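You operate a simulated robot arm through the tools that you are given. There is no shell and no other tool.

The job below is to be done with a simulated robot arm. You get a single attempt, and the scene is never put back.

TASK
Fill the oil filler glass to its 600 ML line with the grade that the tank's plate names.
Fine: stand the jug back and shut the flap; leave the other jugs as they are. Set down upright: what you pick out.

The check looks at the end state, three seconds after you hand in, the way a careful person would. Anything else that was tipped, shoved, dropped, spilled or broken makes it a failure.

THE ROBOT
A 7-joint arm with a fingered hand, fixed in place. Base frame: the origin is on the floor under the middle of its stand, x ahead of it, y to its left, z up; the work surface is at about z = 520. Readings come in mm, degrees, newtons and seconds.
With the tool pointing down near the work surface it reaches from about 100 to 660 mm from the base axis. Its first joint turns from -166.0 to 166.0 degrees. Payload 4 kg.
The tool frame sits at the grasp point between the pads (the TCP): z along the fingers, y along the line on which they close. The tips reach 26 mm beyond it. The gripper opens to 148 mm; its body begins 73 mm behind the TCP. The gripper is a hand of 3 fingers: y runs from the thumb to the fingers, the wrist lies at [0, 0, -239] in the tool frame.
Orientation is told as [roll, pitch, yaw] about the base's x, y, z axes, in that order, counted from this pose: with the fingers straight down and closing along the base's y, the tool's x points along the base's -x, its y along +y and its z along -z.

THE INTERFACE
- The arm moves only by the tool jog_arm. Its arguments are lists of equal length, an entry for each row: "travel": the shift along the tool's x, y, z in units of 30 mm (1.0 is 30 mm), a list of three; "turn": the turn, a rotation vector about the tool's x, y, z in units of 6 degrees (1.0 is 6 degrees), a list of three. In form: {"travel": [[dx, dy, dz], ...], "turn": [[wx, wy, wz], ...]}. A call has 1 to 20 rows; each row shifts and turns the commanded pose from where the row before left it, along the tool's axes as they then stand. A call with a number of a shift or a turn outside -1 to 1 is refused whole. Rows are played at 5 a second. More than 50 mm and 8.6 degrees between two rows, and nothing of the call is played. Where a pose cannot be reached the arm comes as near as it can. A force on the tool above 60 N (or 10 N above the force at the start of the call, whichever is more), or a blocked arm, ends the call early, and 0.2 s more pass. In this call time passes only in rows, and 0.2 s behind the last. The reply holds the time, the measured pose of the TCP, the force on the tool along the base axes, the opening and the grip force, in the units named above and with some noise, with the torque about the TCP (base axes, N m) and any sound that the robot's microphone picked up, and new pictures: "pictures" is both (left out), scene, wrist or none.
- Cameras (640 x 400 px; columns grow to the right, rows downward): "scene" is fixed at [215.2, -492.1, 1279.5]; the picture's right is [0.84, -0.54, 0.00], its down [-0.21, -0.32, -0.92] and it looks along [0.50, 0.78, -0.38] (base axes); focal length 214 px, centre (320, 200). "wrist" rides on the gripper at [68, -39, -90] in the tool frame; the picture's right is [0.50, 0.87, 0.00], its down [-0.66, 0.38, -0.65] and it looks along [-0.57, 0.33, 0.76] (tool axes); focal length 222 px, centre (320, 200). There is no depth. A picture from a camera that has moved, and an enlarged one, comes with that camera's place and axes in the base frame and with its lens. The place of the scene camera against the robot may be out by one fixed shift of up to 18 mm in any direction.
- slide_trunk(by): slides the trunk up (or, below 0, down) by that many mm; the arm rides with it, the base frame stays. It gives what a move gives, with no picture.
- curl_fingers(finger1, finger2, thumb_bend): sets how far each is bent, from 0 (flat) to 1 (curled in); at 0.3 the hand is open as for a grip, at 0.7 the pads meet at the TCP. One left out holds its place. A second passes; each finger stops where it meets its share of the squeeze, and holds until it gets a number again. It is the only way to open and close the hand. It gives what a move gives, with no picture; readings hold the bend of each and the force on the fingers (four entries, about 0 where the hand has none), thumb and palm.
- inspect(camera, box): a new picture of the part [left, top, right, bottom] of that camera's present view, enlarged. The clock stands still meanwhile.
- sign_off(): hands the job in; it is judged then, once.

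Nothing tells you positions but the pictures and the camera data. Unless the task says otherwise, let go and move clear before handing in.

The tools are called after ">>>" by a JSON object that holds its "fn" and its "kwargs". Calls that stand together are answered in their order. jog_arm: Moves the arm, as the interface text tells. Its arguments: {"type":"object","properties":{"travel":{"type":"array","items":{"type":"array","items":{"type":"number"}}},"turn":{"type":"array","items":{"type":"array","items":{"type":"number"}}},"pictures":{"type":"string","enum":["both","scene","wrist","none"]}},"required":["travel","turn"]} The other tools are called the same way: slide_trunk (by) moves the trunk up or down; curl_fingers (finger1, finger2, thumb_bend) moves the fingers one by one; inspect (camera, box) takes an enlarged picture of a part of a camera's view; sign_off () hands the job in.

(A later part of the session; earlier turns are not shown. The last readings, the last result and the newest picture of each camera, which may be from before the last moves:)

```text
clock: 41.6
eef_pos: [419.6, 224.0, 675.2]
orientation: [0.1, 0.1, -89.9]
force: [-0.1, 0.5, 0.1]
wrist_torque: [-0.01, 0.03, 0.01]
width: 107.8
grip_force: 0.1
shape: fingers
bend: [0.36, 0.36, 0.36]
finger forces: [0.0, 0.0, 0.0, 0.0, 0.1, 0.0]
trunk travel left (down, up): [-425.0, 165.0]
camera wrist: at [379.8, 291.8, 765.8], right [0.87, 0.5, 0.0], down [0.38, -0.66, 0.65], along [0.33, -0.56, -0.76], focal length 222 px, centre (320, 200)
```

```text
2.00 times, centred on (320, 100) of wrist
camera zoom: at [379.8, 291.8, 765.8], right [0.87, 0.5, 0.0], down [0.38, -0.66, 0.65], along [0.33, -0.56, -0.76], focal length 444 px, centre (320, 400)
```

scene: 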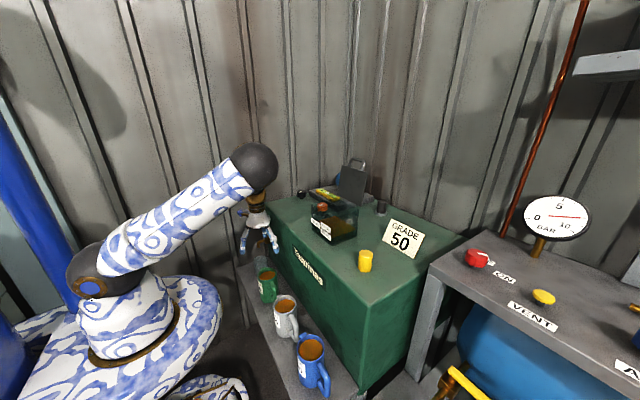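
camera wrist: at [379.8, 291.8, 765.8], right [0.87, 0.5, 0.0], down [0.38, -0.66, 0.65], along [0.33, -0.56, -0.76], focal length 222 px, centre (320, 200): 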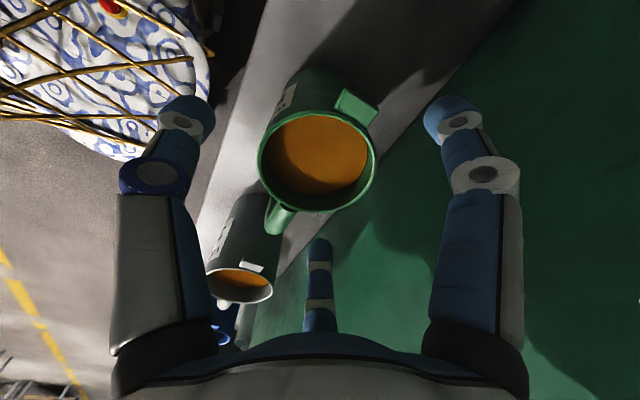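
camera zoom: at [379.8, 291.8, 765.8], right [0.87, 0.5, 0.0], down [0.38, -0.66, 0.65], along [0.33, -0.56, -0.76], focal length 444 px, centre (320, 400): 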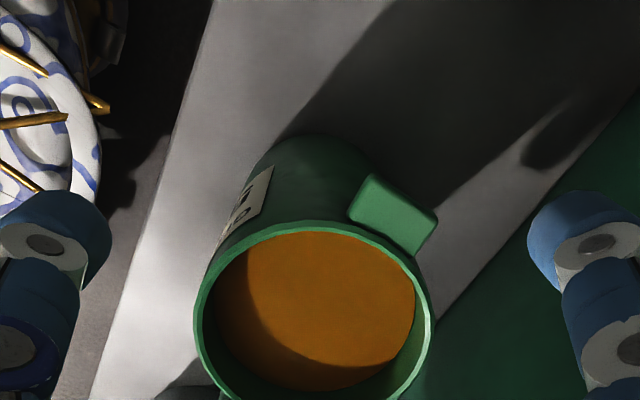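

Centred within 2 mm on the jug (rim z≈638). I'll go down to the grasp height with the pads about 32 mm below the rim.

>>> {"fn": "jog_arm", "kwargs": {"travel": [[0, -0.05, 0.6], [0, 0, 0.6], [0, 0, 0.6], [0, 0, 0.5]], "turn": [[0, 0, 0], [0, 0, 0], [0, 0, 0], [0, 0, 0]], "pictures": "wrist"}}

>>> {"fn": "inspect", "kwargs": {"camera": "scene", "box": [235, 220, 315, 320]}}

```text
clock: 42.6
eef_pos: [419.3, 223.3, 605.3]
orientation: [0.1, 0.0, -90.0]
force: [0.4, 0.0, 0.2]
wrist_torque: [0.0, -0.01, -0.05]
width: 107.5
grip_force: 0.0
shape: fingers
bend: [0.36, 0.36, 0.36]
finger forces: [0.0, 0.0, 0.0, 0.0, 0.0, 0.0]
trunk travel left (down, up): [-425.0, 165.0]
camera wrist: at [379.8, 290.5, 696.5], right [0.87, 0.5, 0.0], down [0.38, -0.66, 0.65], along [0.33, -0.56, -0.76], focal length 222 px, centre (320, 200)
```

wrist: 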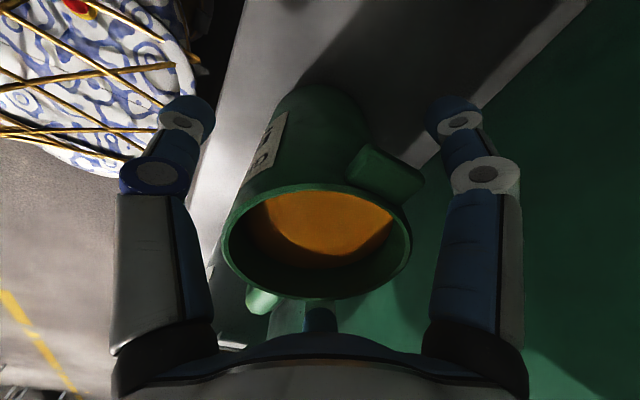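

```text
4.00 times, centred on (275, 270) of scene
camera zoom: at [215.2, -492.1, 1279.5], right [0.84, -0.54, 0.0], down [-0.21, -0.32, -0.92], along [0.5, 0.78, -0.38], focal length 858 px, centre (500, -80)
```

zoom: 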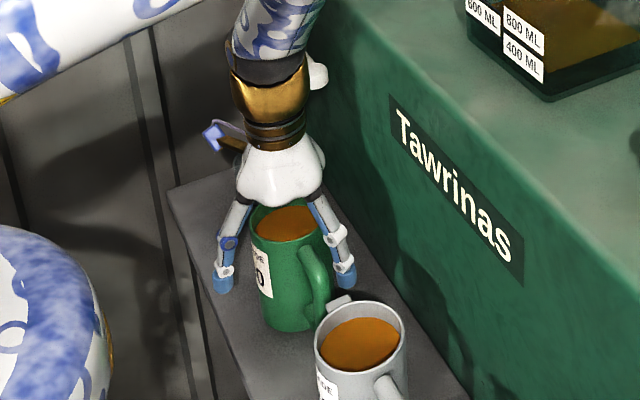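

Well centred. I'll close the fingers on the body in steps.

>>> {"fn": "curl_fingers", "kwargs": {"finger1": 0.43, "finger2": 0.43, "thumb_bend": 0.43}}

>>> {"fn": "curl_fingers", "kwargs": {"finger1": 0.48, "finger2": 0.48, "thumb_bend": 0.48}}

>>> {"fn": "inspect", "kwargs": {"camera": "scene", "box": [235, 220, 315, 320]}}

>>> {"fn": "inspect", "kwargs": {"camera": "wrist", "box": [100, 50, 540, 330]}}

```text
clock: 43.6
eef_pos: [419.1, 224.4, 605.1]
orientation: [0.1, 0.1, -89.8]
force: [-0.1, -0.5, 0.8]
wrist_torque: [-0.02, 0.01, 0.01]
width: 86.0
grip_force: 0.0
shape: fingers
bend: [0.43, 0.43, 0.43]
finger forces: [0.1, 0.0, 0.1, 0.0, 0.1, 0.0]
trunk travel left (down, up): [-425.0, 165.0]
```

```text
clock: 44.6
eef_pos: [419.2, 224.2, 605.4]
orientation: [0.0, 0.1, -89.9]
force: [0.2, -0.5, 0.6]
wrist_torque: [-0.01, -0.02, 0.02]
width: 69.4
grip_force: 0.7
shape: fingers
bend: [0.48, 0.48, 0.48]
finger forces: [0.1, 0.1, 0.1, 0.0, 0.1, 0.0]
trunk travel left (down, up): [-425.0, 165.0]
```

```text
4.00 times, centred on (275, 270) of scene
camera zoom: at [215.2, -492.1, 1279.5], right [0.84, -0.54, 0.0], down [-0.21, -0.32, -0.92], along [0.5, 0.78, -0.38], focal length 858 px, centre (500, -80)
```

zoom: 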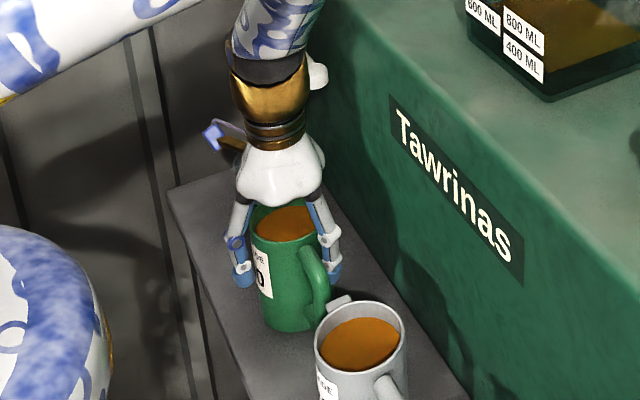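

```text
1.43 times, centred on (320, 190) of wrist
camera zoom: at [379.6, 290.7, 696.8], right [0.87, 0.5, 0.0], down [0.38, -0.66, 0.65], along [0.33, -0.56, -0.76], focal length 317 px, centre (320, 214)
```

zoom: 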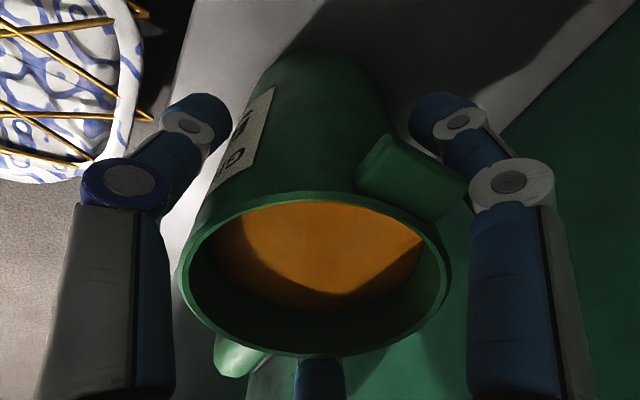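

>>> {"fn": "curl_fingers", "kwargs": {"finger1": 0.51, "finger2": 0.51, "thumb_bend": 0.51}}

>>> {"fn": "inspect", "kwargs": {"camera": "wrist", "box": [100, 50, 540, 330]}}

>>> {"fn": "inspect", "kwargs": {"camera": "scene", "box": [245, 240, 305, 310]}}

```text
clock: 45.6
eef_pos: [418.1, 222.8, 606.0]
orientation: [0.1, 0.1, -90.0]
force: [-1.1, -1.3, 0.1]
wrist_torque: [-0.02, 0.02, -0.03]
width: 61.3
grip_force: 1.9
shape: fingers
bend: [0.51, 0.48, 0.5]
finger forces: [0.0, 2.0, 0.0, 0.0, 1.5, 0.0]
trunk travel left (down, up): [-425.0, 165.0]
```

```text
1.43 times, centred on (320, 190) of wrist
camera zoom: at [379.6, 290.6, 696.8], right [0.87, 0.5, 0.0], down [0.38, -0.66, 0.65], along [0.33, -0.56, -0.76], focal length 317 px, centre (320, 214)
```

zoom: 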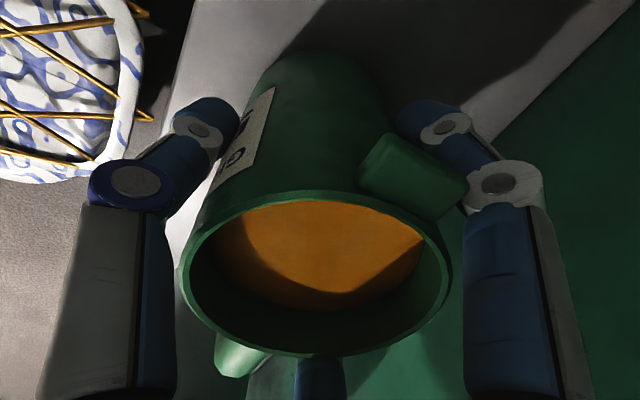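

```text
5.71 times, centred on (275, 275) of scene
camera zoom: at [215.2, -492.1, 1279.5], right [0.84, -0.54, 0.0], down [-0.21, -0.32, -0.92], along [0.5, 0.78, -0.38], focal length 1226 px, centre (577, -229)
```

zoom: 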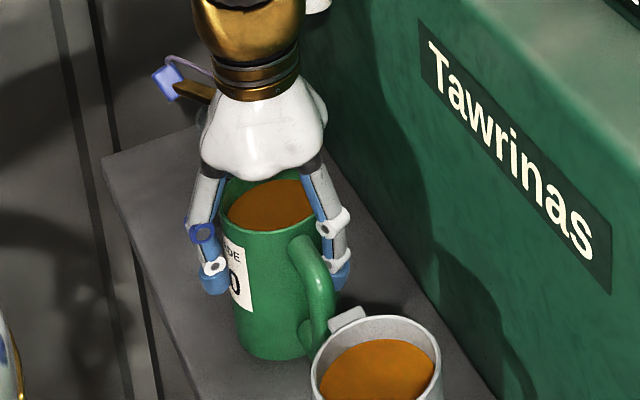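

>>> {"fn": "curl_fingers", "kwargs": {"finger1": 0.56, "finger2": 0.52, "thumb_bend": 0.54}}

>>> {"fn": "inspect", "kwargs": {"camera": "wrist", "box": [100, 50, 540, 330]}}

>>> {"fn": "inspect", "kwargs": {"camera": "scene", "box": [245, 240, 305, 310]}}

```text
clock: 46.6
eef_pos: [418.5, 223.5, 606.2]
orientation: [0.1, 0.1, -89.9]
force: [-1.1, -0.5, 0.4]
wrist_torque: [-0.05, 0.01, 0.01]
width: 57.6
grip_force: 5.0
shape: fingers
bend: [0.52, 0.48, 0.51]
finger forces: [3.2, 3.5, 0.0, 0.1, 3.7, 0.0]
trunk travel left (down, up): [-425.0, 165.0]
```

```text
1.43 times, centred on (320, 190) of wrist
camera zoom: at [379.7, 290.7, 696.8], right [0.87, 0.5, 0.0], down [0.38, -0.66, 0.65], along [0.33, -0.56, -0.76], focal length 317 px, centre (320, 214)
```

zoom: 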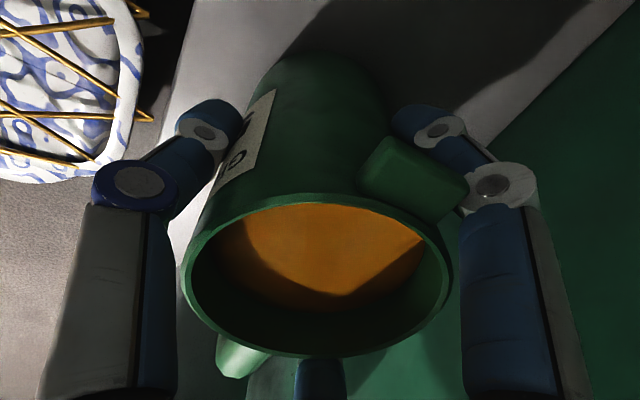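

```text
5.71 times, centred on (275, 275) of scene
camera zoom: at [215.2, -492.1, 1279.5], right [0.84, -0.54, 0.0], down [-0.21, -0.32, -0.92], along [0.5, 0.78, -0.38], focal length 1226 px, centre (577, -229)
```

zoom: 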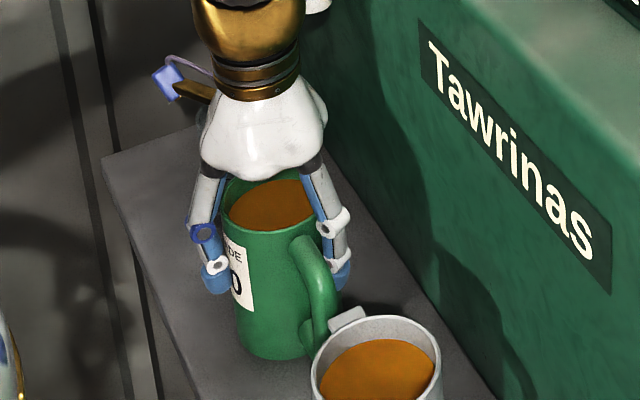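

All three pads touch evenly. I'll firm up the squeeze.

>>> {"fn": "curl_fingers", "kwargs": {"finger1": 0.66, "finger2": 0.62, "thumb_bend": 0.65}}

>>> {"fn": "curl_fingers", "kwargs": {"finger1": 0.78, "finger2": 0.74, "thumb_bend": 0.77}}

```text
clock: 47.6
eef_pos: [419.9, 224.2, 606.2]
orientation: [0.1, 0.1, -89.8]
force: [-0.2, 0.3, -1.1]
wrist_torque: [0.02, 0.02, -0.04]
width: 55.0
grip_force: 17.7
shape: fingers
bend: [0.52, 0.48, 0.56]
finger forces: [11.0, 11.2, 0.1, 0.0, 13.6, 0.0]
trunk travel left (down, up): [-425.0, 165.0]
```

```text
clock: 48.6
eef_pos: [419.0, 223.3, 605.4]
orientation: [0.1, 0.0, -89.8]
force: [-1.3, 0.2, -0.4]
wrist_torque: [0.15, -0.01, 0.0]
width: 53.5
grip_force: 23.5
shape: fingers
bend: [0.51, 0.46, 0.61]
finger forces: [11.3, 13.7, 0.0, 0.0, 21.7, 0.0]
trunk travel left (down, up): [-425.0, 165.0]
```

>>> {"fn": "inspect", "kwargs": {"camera": "wrist", "box": [100, 50, 540, 330]}}

>>> {"fn": "inspect", "kwargs": {"camera": "scene", "box": [245, 240, 305, 310]}}

```text
1.43 times, centred on (320, 190) of wrist
camera zoom: at [379.7, 290.7, 696.7], right [0.87, 0.5, 0.0], down [0.38, -0.66, 0.65], along [0.33, -0.56, -0.76], focal length 317 px, centre (320, 214)
```

zoom: 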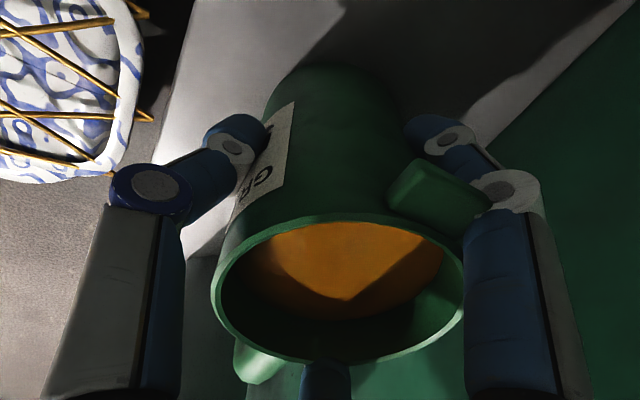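

```text
5.71 times, centred on (275, 275) of scene
camera zoom: at [215.2, -492.1, 1279.5], right [0.84, -0.54, 0.0], down [-0.21, -0.32, -0.92], along [0.5, 0.78, -0.38], focal length 1226 px, centre (577, -229)
```

zoom: 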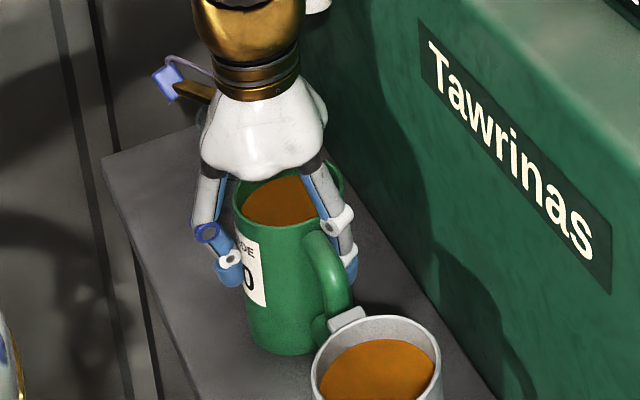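

The thumb is stronger than the two fingers and nudged the jug about 7 mm toward the tank. I'll ease the thumb so the fingers bring it back to centre.

>>> {"fn": "curl_fingers", "kwargs": {"thumb_bend": 0.58}}

>>> {"fn": "inspect", "kwargs": {"camera": "wrist", "box": [100, 50, 540, 330]}}

>>> {"fn": "inspect", "kwargs": {"camera": "scene", "box": [245, 240, 305, 310]}}

```text
clock: 49.6
eef_pos: [419.2, 225.2, 605.0]
orientation: [0.0, 0.1, -89.8]
force: [1.0, 0.0, 0.1]
wrist_torque: [-0.04, 0.0, 0.02]
width: 54.9
grip_force: 12.5
shape: fingers
bend: [0.53, 0.49, 0.53]
finger forces: [8.7, 9.0, 0.0, 0.0, 6.8, 0.0]
trunk travel left (down, up): [-425.0, 165.0]
```

```text
1.43 times, centred on (320, 190) of wrist
camera zoom: at [379.8, 290.7, 696.8], right [0.87, 0.5, 0.0], down [0.38, -0.66, 0.65], along [0.33, -0.56, -0.76], focal length 317 px, centre (320, 214)
```

zoom: 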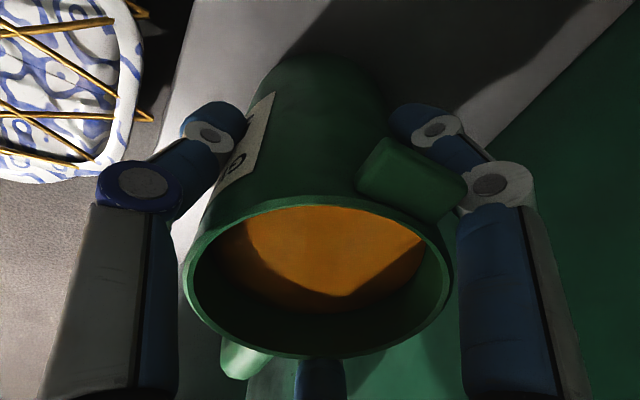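

```text
5.71 times, centred on (275, 275) of scene
camera zoom: at [215.2, -492.1, 1279.5], right [0.84, -0.54, 0.0], down [-0.21, -0.32, -0.92], along [0.5, 0.78, -0.38], focal length 1226 px, centre (577, -229)
```

zoom: 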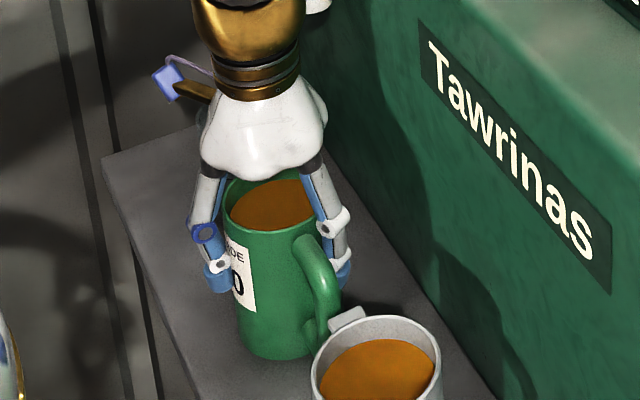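

Centred again. A touch more thumb for a balanced grip of about 10–11 N per pad, then a small test lift.

>>> {"fn": "curl_fingers", "kwargs": {"thumb_bend": 0.61}}

>>> {"fn": "jog_arm", "kwargs": {"travel": [[0, 0, -0.15], [0, 0, -0.25]], "turn": [[0, 0, 0], [0, 0, 0]], "pictures": "wrist"}}

>>> {"fn": "inspect", "kwargs": {"camera": "scene", "box": [245, 240, 305, 310]}}

```text
clock: 50.6
eef_pos: [419.0, 223.4, 606.1]
orientation: [0.2, 0.0, -89.8]
force: [0.6, 0.1, 0.4]
wrist_torque: [0.02, 0.0, 0.01]
width: 54.1
grip_force: 14.8
shape: fingers
bend: [0.53, 0.48, 0.54]
finger forces: [9.7, 10.2, 0.0, 0.0, 10.1, 0.0]
trunk travel left (down, up): [-425.0, 165.0]
```

```text
clock: 51.2
eef_pos: [418.5, 223.7, 619.2]
orientation: [0.0, 0.1, -89.9]
force: [0.2, 0.3, -6.0]
wrist_torque: [0.16, 0.02, 0.02]
width: 53.8
grip_force: 14.8
shape: fingers
bend: [0.53, 0.48, 0.54]
finger forces: [9.5, 9.9, 0.1, 0.0, 9.8, 0.0]
trunk travel left (down, up): [-425.0, 165.0]
camera wrist: at [378.4, 290.5, 708.6], right [0.87, 0.5, 0.0], down [0.38, -0.66, 0.65], along [0.33, -0.56, -0.76], focal length 222 px, centre (320, 200)
```

wrist: 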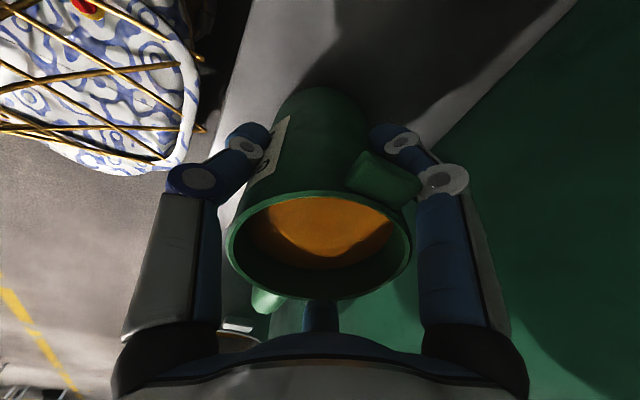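

```text
5.71 times, centred on (275, 275) of scene
camera zoom: at [215.2, -492.1, 1279.5], right [0.84, -0.54, 0.0], down [-0.21, -0.32, -0.92], along [0.5, 0.78, -0.38], focal length 1226 px, centre (577, -229)
```

zoom: 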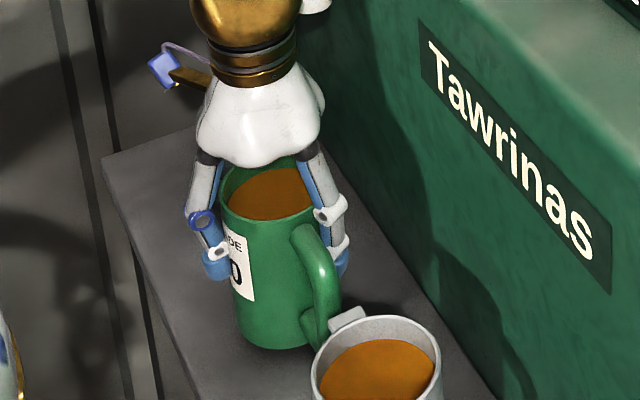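

The jug is held firmly (about 6 N of load, steady). I'll raise the trunk, which lifts the jug straight up and gives reach for the pour.

>>> {"fn": "slide_trunk", "kwargs": {"by": 150}}

>>> {"fn": "jog_arm", "kwargs": {"travel": [[0, 0, -0.9], [0, 0, -0.9], [0, 0, -0.9], [0, 0, -0.9], [0, 0, -0.9], [0, 0, -0.9], [0, 0, -0.9], [0, 0, -0.9], [0, 0, -0.9], [0, 0, -0.9]], "turn": [[0, 0, 0], [0, 0, 0], [0, 0, 0], [0, 0, 0], [0, 0, 0], [0, 0, 0], [0, 0, 0], [0, 0, 0], [0, 0, 0], [0, 0, 0]]}}

```text
clock: 53.0
eef_pos: [419.5, 224.0, 767.2]
orientation: [0.0, 0.1, -89.9]
force: [-0.1, -0.1, -5.4]
wrist_torque: [0.11, 0.02, -0.01]
width: 53.9
grip_force: 15.0
shape: fingers
bend: [0.53, 0.48, 0.54]
finger forces: [9.6, 10.1, 0.1, 0.0, 9.8, 0.0]
trunk travel left (down, up): [-575.0, 15.0]
```

```text
clock: 55.2
eef_pos: [417.2, 221.2, 1037.5]
orientation: [0.1, 0.2, -89.8]
force: [0.5, -0.1, -6.1]
wrist_torque: [0.14, 0.03, 0.03]
width: 53.8
grip_force: 14.4
shape: fingers
bend: [0.53, 0.48, 0.54]
finger forces: [9.3, 10.0, 0.1, 0.0, 9.7, 0.0]
trunk travel left (down, up): [-575.0, 15.0]
camera wrist: at [377.9, 288.9, 1128.9], right [0.87, 0.5, 0.0], down [0.38, -0.66, 0.65], along [0.33, -0.56, -0.76], focal length 222 px, centre (320, 200)
```

scene: 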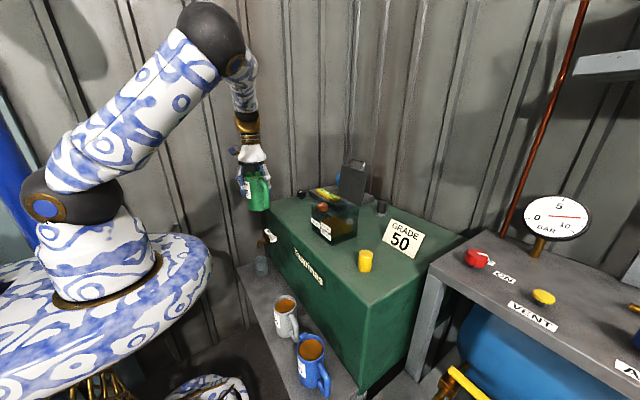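
wrist: 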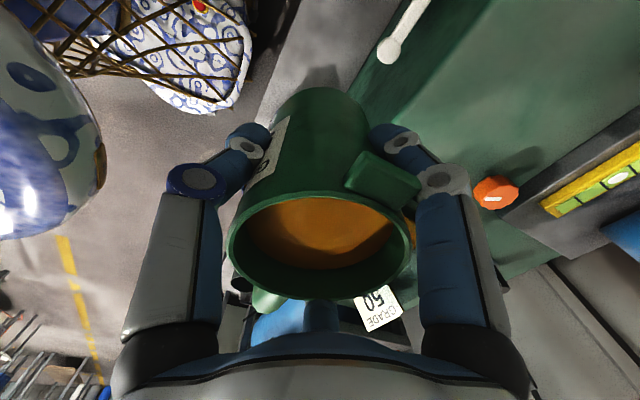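

The load is steady. I'll raise a bit more and carry the jug level to the -y side of the glass.

>>> {"fn": "jog_arm", "kwargs": {"travel": [[0, 0, -0.65], [0, 0, -0.65], [-0.4, 0.36, 0], [-0.64, 0.59, 0], [-0.64, 0.59, 0], [-0.64, 0.59, 0], [-0.64, 0.59, 0], [-0.64, 0.59, 0], [-0.64, 0.59, 0], [-0.64, 0.59, 0], [-0.64, 0.59, 0], [-0.64, 0.59, 0], [-0.64, 0.59, 0], [-0.64, 0.59, 0], [-0.4, 0.4, 0]], "turn": [[0, 0, 0], [0, 0, 0], [0, 0, 0], [0, 0, 0], [0, 0, 0], [0, 0, 0], [0, 0, 0], [0, 0, 0], [0, 0, 0], [0, 0, 0], [0, 0, 0], [0, 0, 0], [0, 0, 0], [0, 0, 0], [0, 0, 0]]}}

>>> {"fn": "inspect", "kwargs": {"camera": "scene", "box": [270, 120, 410, 260]}}

```text
clock: 58.4
eef_pos: [636.9, -12.2, 1077.2]
orientation: [-0.1, 0.1, -89.9]
force: [-0.2, 0.1, -6.4]
wrist_torque: [0.16, 0.03, -0.01]
width: 53.4
grip_force: 13.9
shape: fingers
bend: [0.53, 0.48, 0.54]
finger forces: [8.8, 10.3, 0.0, 0.0, 9.7, 0.0]
trunk travel left (down, up): [-575.0, 15.0]
camera wrist: at [596.9, 55.3, 1167.7], right [0.86, 0.5, 0.0], down [0.38, -0.66, 0.65], along [0.33, -0.56, -0.76], focal length 222 px, centre (320, 200)
```

scene: 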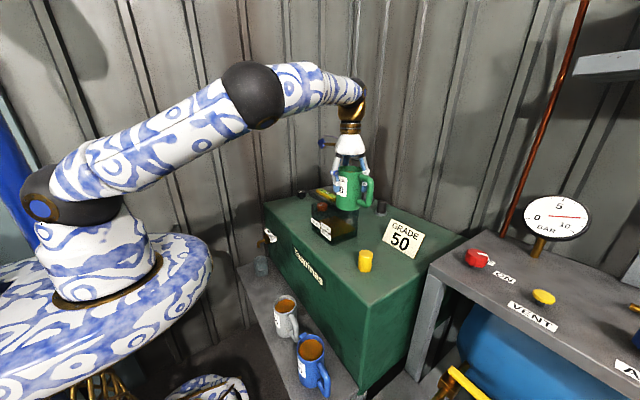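
wrist: 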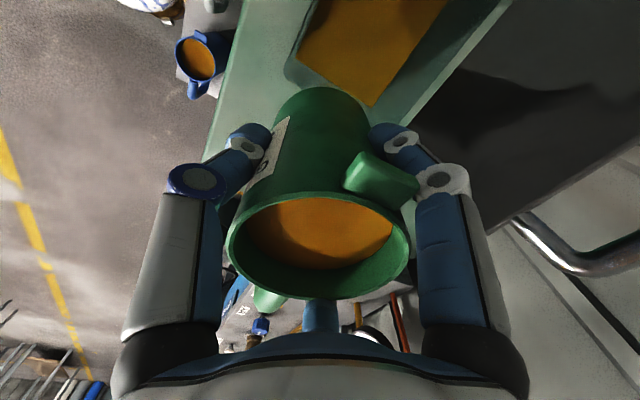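

```text
2.86 times, centred on (340, 190) of scene
camera zoom: at [215.2, -492.1, 1279.5], right [0.84, -0.54, 0.0], down [-0.21, -0.32, -0.92], along [0.5, 0.78, -0.38], focal length 613 px, centre (263, 229)
```

zoom: 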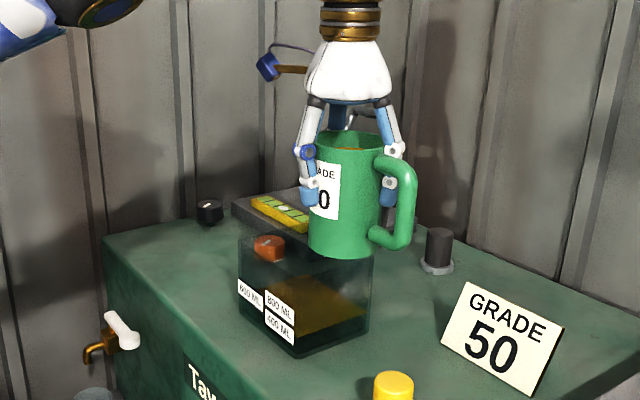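

The jug is positioned beside the glass, upright, with the lip to reach y≈45 when tilted. I'll tilt toward +y to about 24°, below the expected flow angle, and check.

>>> {"fn": "jog_arm", "kwargs": {"travel": [[0, 0, 0], [0, 0, 0], [0, 0, 0], [0, 0, 0], [0, 0, 0], [0, 0, 0]], "turn": [[0, -0.5, 0], [0, -0.7, 0], [0, -0.7, 0], [0, -0.7, 0], [0, -0.7, 0], [0, -0.7, 0]]}}

>>> {"fn": "inspect", "kwargs": {"camera": "scene", "box": [270, 120, 410, 260]}}

```text
clock: 59.8
eef_pos: [636.8, -13.2, 1077.3]
orientation: [0.2, -23.9, -89.9]
force: [-0.3, 1.1, -4.7]
wrist_torque: [0.22, 0.07, 0.0]
width: 53.1
grip_force: 14.3
shape: fingers
bend: [0.53, 0.48, 0.54]
finger forces: [9.7, 9.2, 0.0, 0.0, 9.6, 0.1]
trunk travel left (down, up): [-575.0, 15.0]
camera wrist: at [596.4, 85.6, 1132.3], right [0.87, 0.46, -0.2], down [0.38, -0.33, 0.86], along [0.33, -0.82, -0.46], focal length 222 px, centre (320, 200)
```

scene: 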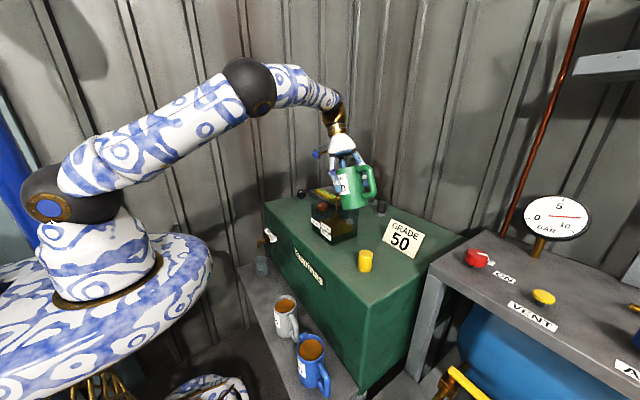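
wrist: 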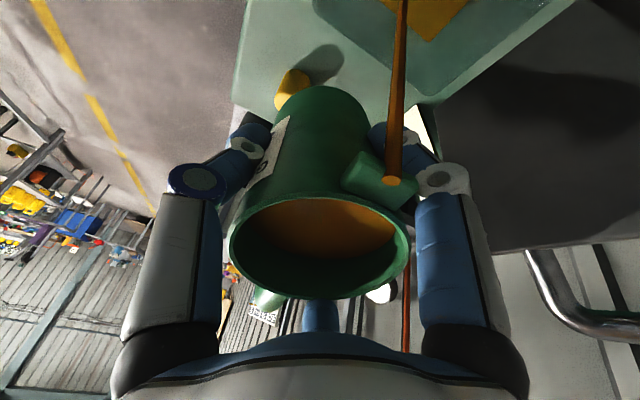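

```text
2.86 times, centred on (340, 190) of scene
camera zoom: at [215.2, -492.1, 1279.5], right [0.84, -0.54, 0.0], down [-0.21, -0.32, -0.92], along [0.5, 0.78, -0.38], focal length 613 px, centre (263, 229)
```

zoom: 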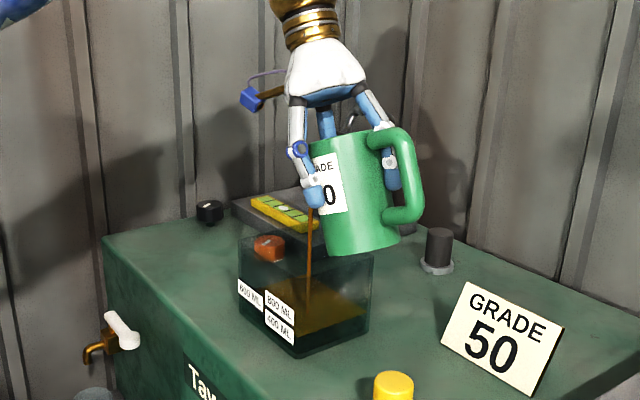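

Oil is already flowing into the glass in a thin stream. I'll check the level before letting more time pass.

>>> {"fn": "inspect", "kwargs": {"camera": "scene", "box": [306, 200, 366, 245]}}

>>> {"fn": "inspect", "kwargs": {"camera": "wrist", "box": [240, 0, 560, 230]}}

```text
8.89 times, centred on (336, 222) of scene
camera zoom: at [215.2, -492.1, 1279.5], right [0.84, -0.54, 0.0], down [-0.21, -0.32, -0.92], along [0.5, 0.78, -0.38], focal length 1906 px, centre (178, 0)
```

zoom: 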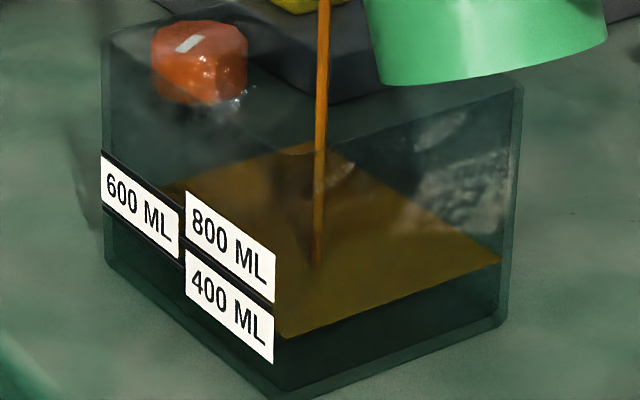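

```text
1.74 times, centred on (400, 115) of wrist
camera zoom: at [596.4, 85.6, 1132.3], right [0.87, 0.46, -0.2], down [0.38, -0.33, 0.86], along [0.33, -0.82, -0.46], focal length 386 px, centre (181, 348)
```

zoom: 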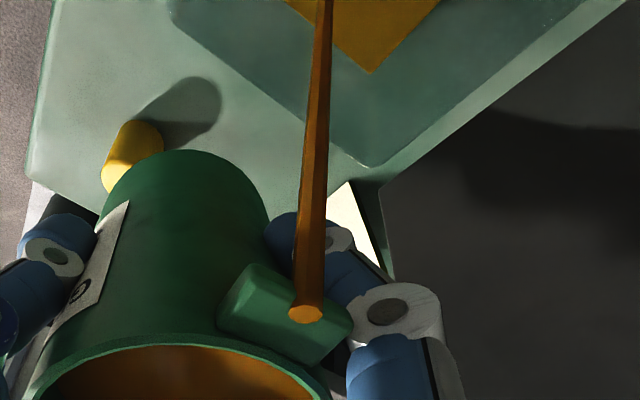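

The stream falls cleanly inside. The level has risen about 24 ml above the 400 line so far. I'll continue in small steps, checking the level each time.

>>> {"fn": "jog_arm", "kwargs": {"travel": [[0, 0, 0], [0, 0, 0], [0, 0, 0]], "turn": [[0, -0.4, 0], [0, -0.4, 0], [0, 0, 0]], "pictures": "none"}}

>>> {"fn": "inspect", "kwargs": {"camera": "scene", "box": [306, 200, 366, 245]}}

```text
clock: 60.6
eef_pos: [635.0, -13.2, 1077.8]
orientation: [0.1, -28.7, -90.1]
force: [-0.5, -0.1, -5.6]
wrist_torque: [0.22, 0.01, 0.03]
width: 53.0
grip_force: 14.2
shape: fingers
bend: [0.53, 0.48, 0.54]
finger forces: [9.8, 9.1, 0.0, 0.0, 9.6, 0.0]
trunk travel left (down, up): [-575.0, 15.0]
```

```text
8.89 times, centred on (336, 222) of scene
camera zoom: at [215.2, -492.1, 1279.5], right [0.84, -0.54, 0.0], down [-0.21, -0.32, -0.92], along [0.5, 0.78, -0.38], focal length 1906 px, centre (178, 0)
```

zoom: 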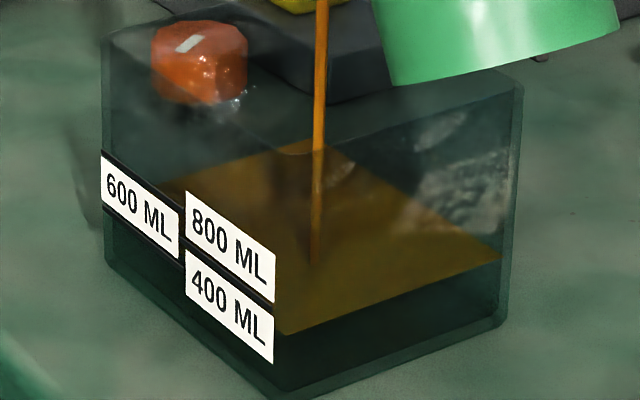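

>>> {"fn": "jog_arm", "kwargs": {"travel": [[0, 0, 0], [0, 0, 0], [0, 0, 0], [0, 0, 0]], "turn": [[0, -0.4, 0], [0, -0.4, 0], [0, -0.2, 0], [0, 0, 0]], "pictures": "none"}}

>>> {"fn": "inspect", "kwargs": {"camera": "scene", "box": [306, 200, 366, 245]}}

```text
clock: 61.6
eef_pos: [635.6, -11.6, 1076.5]
orientation: [0.2, -34.7, -90.0]
force: [-0.3, 0.0, -4.8]
wrist_torque: [0.17, -0.01, 0.02]
width: 53.0
grip_force: 14.6
shape: fingers
bend: [0.53, 0.48, 0.54]
finger forces: [9.9, 8.9, 0.0, 0.1, 9.7, 0.0]
trunk travel left (down, up): [-575.0, 15.0]
```

```text
8.89 times, centred on (336, 222) of scene
camera zoom: at [215.2, -492.1, 1279.5], right [0.84, -0.54, 0.0], down [-0.21, -0.32, -0.92], along [0.5, 0.78, -0.38], focal length 1906 px, centre (178, 0)
```

zoom: 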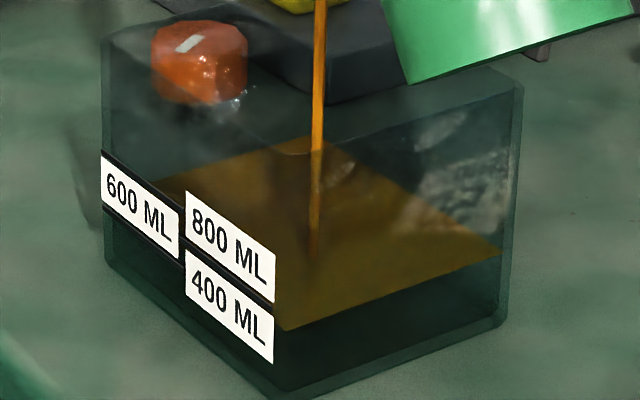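

>>> {"fn": "jog_arm", "kwargs": {"travel": [[0, 0, 0], [0, 0, 0], [0, 0, 0], [0, 0, 0], [0, 0, 0]], "turn": [[0, -0.4, 0], [0, -0.4, 0], [0, -0.4, 0], [0, 0, 0], [0, 0, 0]], "pictures": "none"}}

>>> {"fn": "inspect", "kwargs": {"camera": "scene", "box": [306, 200, 366, 245]}}

>>> {"fn": "inspect", "kwargs": {"camera": "scene", "box": [270, 120, 410, 260]}}

```text
clock: 62.8
eef_pos: [636.7, -12.2, 1075.6]
orientation: [0.1, -41.9, -90.1]
force: [0.2, 0.7, -4.9]
wrist_torque: [0.19, 0.02, -0.01]
width: 52.9
grip_force: 14.6
shape: fingers
bend: [0.53, 0.48, 0.54]
finger forces: [10.1, 8.8, 0.0, 0.1, 9.8, 0.1]
trunk travel left (down, up): [-575.0, 15.0]
```

```text
8.89 times, centred on (336, 222) of scene
camera zoom: at [215.2, -492.1, 1279.5], right [0.84, -0.54, 0.0], down [-0.21, -0.32, -0.92], along [0.5, 0.78, -0.38], focal length 1906 px, centre (178, 0)
```

zoom: 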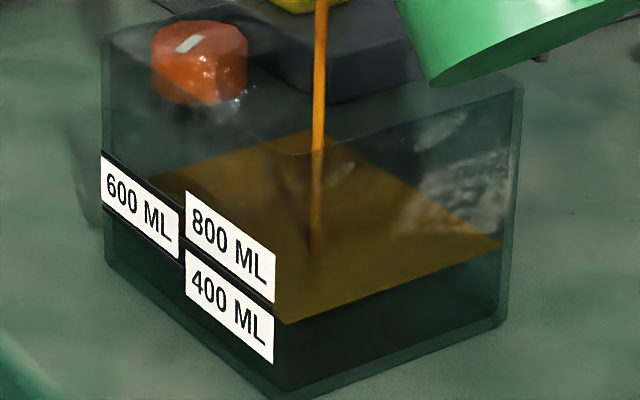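

```text
2.86 times, centred on (340, 190) of scene
camera zoom: at [215.2, -492.1, 1279.5], right [0.84, -0.54, 0.0], down [-0.21, -0.32, -0.92], along [0.5, 0.78, -0.38], focal length 613 px, centre (263, 229)
```

zoom: 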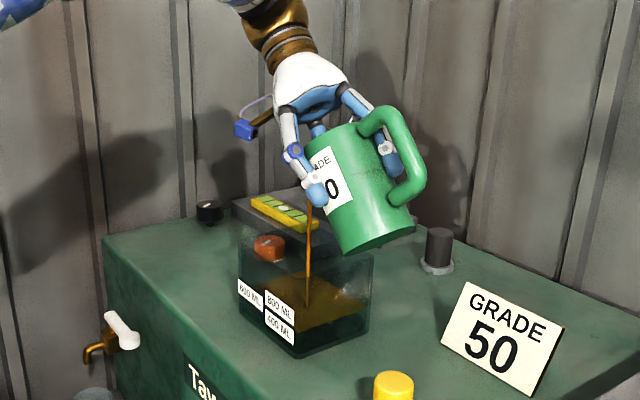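

>>> {"fn": "inspect", "kwargs": {"camera": "scene", "box": [320, 225, 344, 241]}}

```text
16.00 times, centred on (332, 233) of scene
camera zoom: at [215.2, -492.1, 1279.5], right [0.84, -0.54, 0.0], down [-0.21, -0.32, -0.92], along [0.5, 0.78, -0.38], focal length 3432 px, centre (128, -328)
```

zoom: 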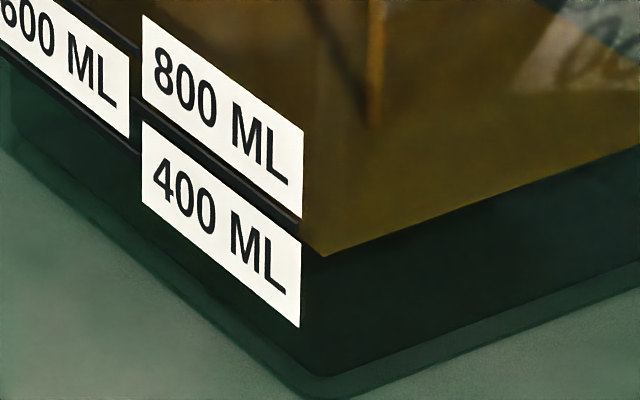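

I'm zooming further to locate the 600 line against the oil edge precisely; the clock is standing still meanwhile.

>>> {"fn": "inspect", "kwargs": {"camera": "scene", "box": [326, 230, 336, 239]}}

>>> {"fn": "inspect", "kwargs": {"camera": "scene", "box": [322, 232, 346, 248]}}

>>> {"fn": "inspect", "kwargs": {"camera": "scene", "box": [308, 205, 332, 221]}}

```text
16.00 times, centred on (331, 234) of scene
camera zoom: at [215.2, -492.1, 1279.5], right [0.84, -0.54, 0.0], down [-0.21, -0.32, -0.92], along [0.5, 0.78, -0.38], focal length 3432 px, centre (144, -352)
```

zoom: 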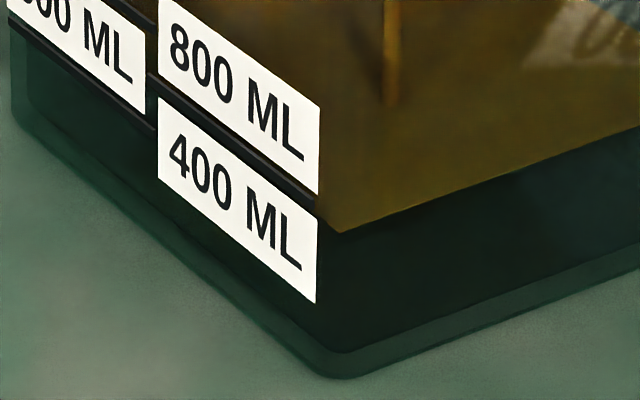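

```text
16.00 times, centred on (334, 240) of scene
camera zoom: at [215.2, -492.1, 1279.5], right [0.84, -0.54, 0.0], down [-0.21, -0.32, -0.92], along [0.5, 0.78, -0.38], focal length 3432 px, centre (96, -440)
```

zoom: 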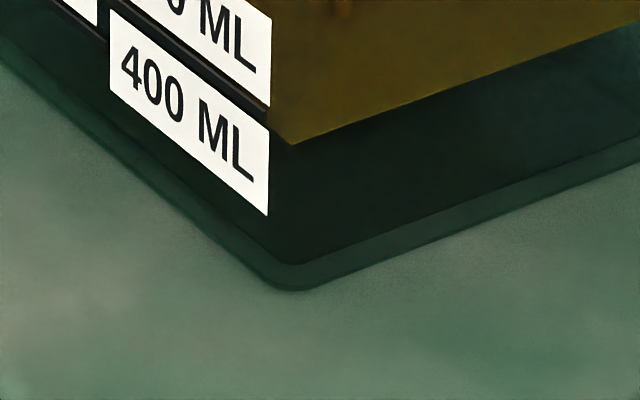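

```text
16.00 times, centred on (320, 213) of scene
camera zoom: at [215.2, -492.1, 1279.5], right [0.84, -0.54, 0.0], down [-0.21, -0.32, -0.92], along [0.5, 0.78, -0.38], focal length 3432 px, centre (320, -8)
```

zoom: 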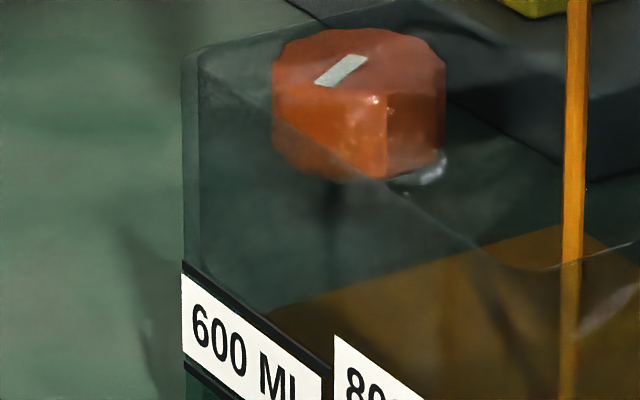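

Accounting for wall thickness, the true level is about 5.3 mm (about 80 ml) below the 600 line. The oil edge should appear at about y=121 in the 16x view. I'll continue in short steps.

>>> {"fn": "jog_arm", "kwargs": {"travel": [[0, 0, 0], [0, 0, 0]], "turn": [[0, -0.25, 0], [0, -0.25, 0]], "pictures": "none"}}

>>> {"fn": "inspect", "kwargs": {"camera": "scene", "box": [322, 232, 346, 248]}}

```text
clock: 63.4
eef_pos: [635.9, -11.8, 1076.7]
orientation: [0.1, -44.9, -90.0]
force: [0.1, 0.4, -4.5]
wrist_torque: [0.2, 0.03, -0.02]
width: 53.0
grip_force: 14.3
shape: fingers
bend: [0.53, 0.48, 0.54]
finger forces: [10.1, 8.8, 0.0, 0.1, 9.7, 0.1]
trunk travel left (down, up): [-575.0, 15.0]
```

```text
16.00 times, centred on (334, 240) of scene
camera zoom: at [215.2, -492.1, 1279.5], right [0.84, -0.54, 0.0], down [-0.21, -0.32, -0.92], along [0.5, 0.78, -0.38], focal length 3432 px, centre (96, -440)
```

zoom: 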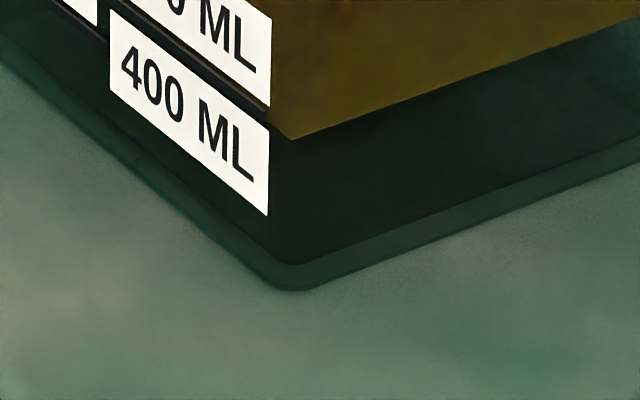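

>>> {"fn": "jog_arm", "kwargs": {"travel": [[0, 0, 0], [0, 0, 0], [0, 0, 0]], "turn": [[0, -0.25, 0], [0, -0.25, 0], [0, 0, 0]], "pictures": "none"}}

>>> {"fn": "inspect", "kwargs": {"camera": "scene", "box": [322, 232, 346, 248]}}

```text
clock: 64.2
eef_pos: [637.1, -12.4, 1076.9]
orientation: [0.0, -47.9, -90.0]
force: [0.4, 0.2, -4.1]
wrist_torque: [0.24, 0.01, 0.0]
width: 52.8
grip_force: 14.6
shape: fingers
bend: [0.53, 0.48, 0.54]
finger forces: [10.1, 8.8, 0.0, 0.0, 9.8, 0.0]
trunk travel left (down, up): [-575.0, 15.0]
```

```text
16.00 times, centred on (334, 240) of scene
camera zoom: at [215.2, -492.1, 1279.5], right [0.84, -0.54, 0.0], down [-0.21, -0.32, -0.92], along [0.5, 0.78, -0.38], focal length 3432 px, centre (96, -440)
```

zoom: 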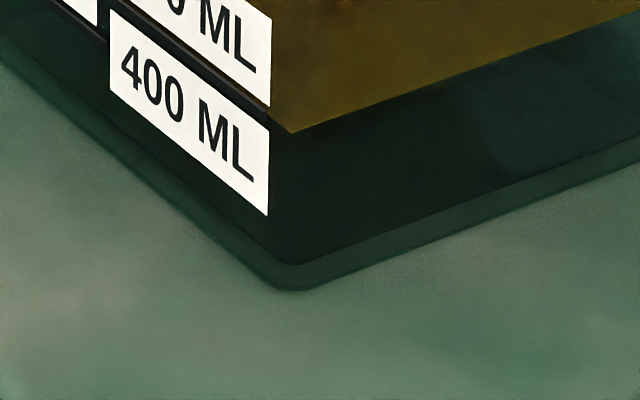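

>>> {"fn": "jog_arm", "kwargs": {"travel": [[0, 0, 0], [0, 0, 0]], "turn": [[0, -0.15, 0], [0, 0, 0]], "pictures": "none"}}

>>> {"fn": "inspect", "kwargs": {"camera": "scene", "box": [322, 232, 346, 248]}}

```text
clock: 64.8
eef_pos: [635.4, -12.5, 1076.2]
orientation: [0.0, -48.8, -90.0]
force: [-0.6, -0.6, -4.1]
wrist_torque: [0.21, 0.0, -0.02]
width: 52.8
grip_force: 14.3
shape: fingers
bend: [0.53, 0.48, 0.54]
finger forces: [10.1, 8.8, 0.1, 0.0, 9.6, 0.0]
trunk travel left (down, up): [-575.0, 15.0]
```

```text
16.00 times, centred on (334, 240) of scene
camera zoom: at [215.2, -492.1, 1279.5], right [0.84, -0.54, 0.0], down [-0.21, -0.32, -0.92], along [0.5, 0.78, -0.38], focal length 3432 px, centre (96, -440)
```

zoom: 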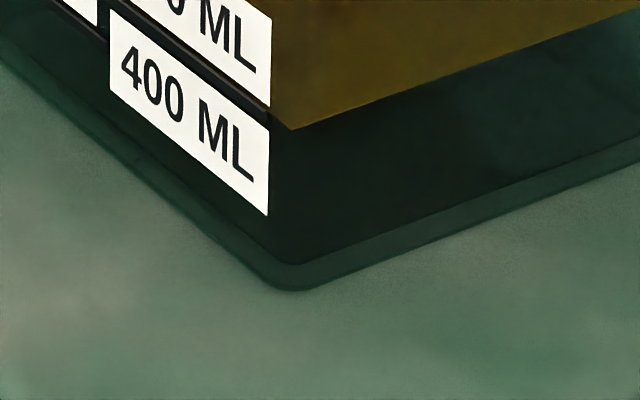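

The oil edge is now very near the line from this view, and I estimate 1–2 mm more is needed. I'll hold briefly, then tilt back to stop the flow and measure the still surface.

>>> {"fn": "jog_arm", "kwargs": {"travel": [[0, 0, 0], [0, 0, 0], [0, 0, 0], [0, 0, 0], [0, 0, 0]], "turn": [[0, 0.9, 0], [0, 1, 0], [0, 1, 0], [0, 1, 0], [0, 0, 0]], "pictures": "wrist"}}

>>> {"fn": "inspect", "kwargs": {"camera": "scene", "box": [322, 232, 346, 248]}}

>>> {"fn": "inspect", "kwargs": {"camera": "scene", "box": [306, 200, 366, 245]}}

```text
clock: 66.0
eef_pos: [635.1, -12.1, 1075.9]
orientation: [0.1, -25.3, -90.0]
force: [0.5, -0.3, -3.8]
wrist_torque: [0.15, 0.05, 0.01]
width: 52.9
grip_force: 14.6
shape: fingers
bend: [0.53, 0.48, 0.54]
finger forces: [9.7, 9.4, 0.0, 0.0, 9.5, 0.0]
trunk travel left (down, up): [-575.0, 15.0]
camera wrist: at [595.9, 87.4, 1129.4], right [0.87, 0.45, -0.21], down [0.38, -0.31, 0.87], along [0.33, -0.83, -0.44], focal length 222 px, centre (320, 200)
```

wrist: 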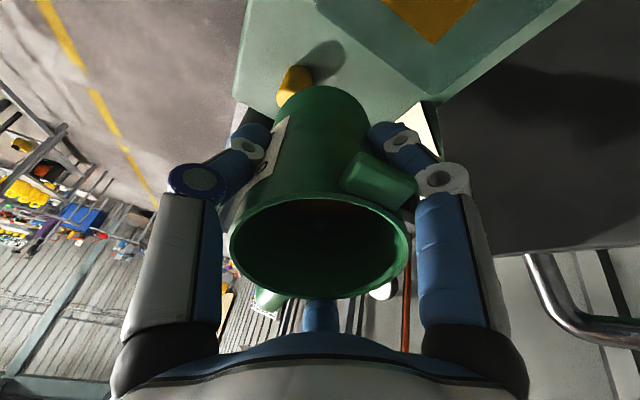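

```text
16.00 times, centred on (334, 240) of scene
camera zoom: at [215.2, -492.1, 1279.5], right [0.84, -0.54, 0.0], down [-0.21, -0.32, -0.92], along [0.5, 0.78, -0.38], focal length 3432 px, centre (96, -440)
```

zoom: 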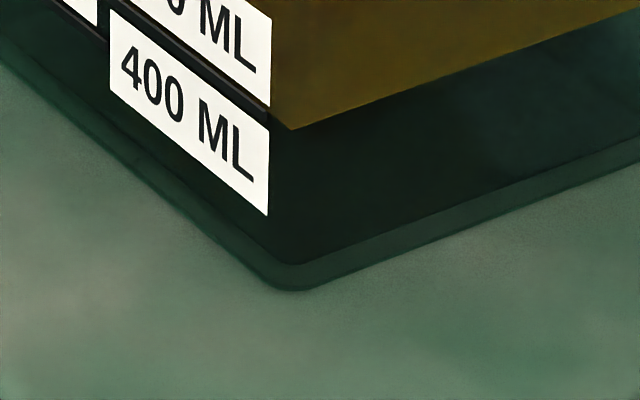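

```text
8.89 times, centred on (336, 222) of scene
camera zoom: at [215.2, -492.1, 1279.5], right [0.84, -0.54, 0.0], down [-0.21, -0.32, -0.92], along [0.5, 0.78, -0.38], focal length 1906 px, centre (178, 0)
```

zoom: 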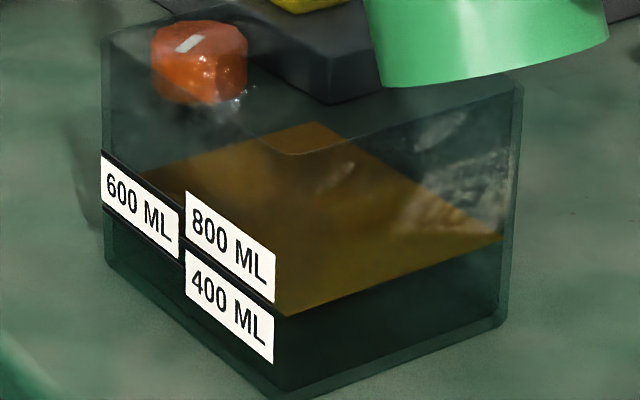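

Flow stopped cleanly. To measure without parallax, I'll straighten the jug, back off in front of the tank and look at the marks from a much flatter angle with the wrist camera.

>>> {"fn": "jog_arm", "kwargs": {"travel": [[0, 0, 0], [0, 0, 0], [0, 0, 0], [0, 0, 0], [0, 0, 0], [0.2, -0.8, 0], [0.2, -1, 0], [0.2, -1, 0], [0.2, -1, 0], [0.2, -1, 0], [0.2, -1, 0], [0.2, -1, 0], [0, 0, 0]], "turn": [[0, 0.85, 0], [0, 0.85, 0], [0, 0.85, 0], [0, 0.85, 0], [0, 0.81, 0], [0, 0, 0], [0, 0, 0], [0, 0, 0], [0, 0, 0], [0, 0, 0], [0, 0, 0], [0, 0, 0], [0, 0, 0]], "pictures": "scene"}}

```text
clock: 68.8
eef_pos: [430.6, 30.1, 1076.4]
orientation: [0.0, -0.1, -89.9]
force: [0.5, -0.2, -4.4]
wrist_torque: [0.14, 0.0, 0.0]
width: 52.3
grip_force: 14.5
shape: fingers
bend: [0.53, 0.48, 0.54]
finger forces: [8.6, 10.7, 0.0, 0.0, 9.6, 0.0]
trunk travel left (down, up): [-575.0, 15.0]
```

scene: 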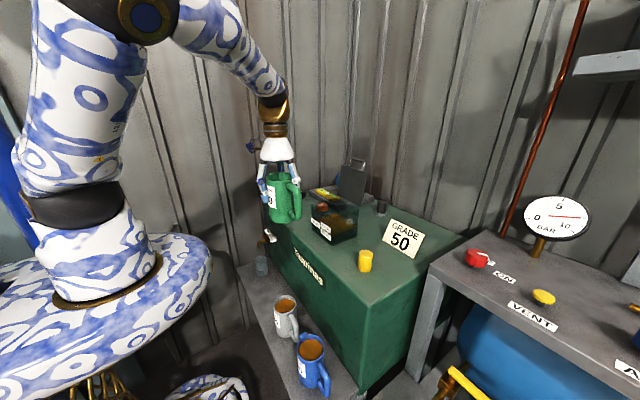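

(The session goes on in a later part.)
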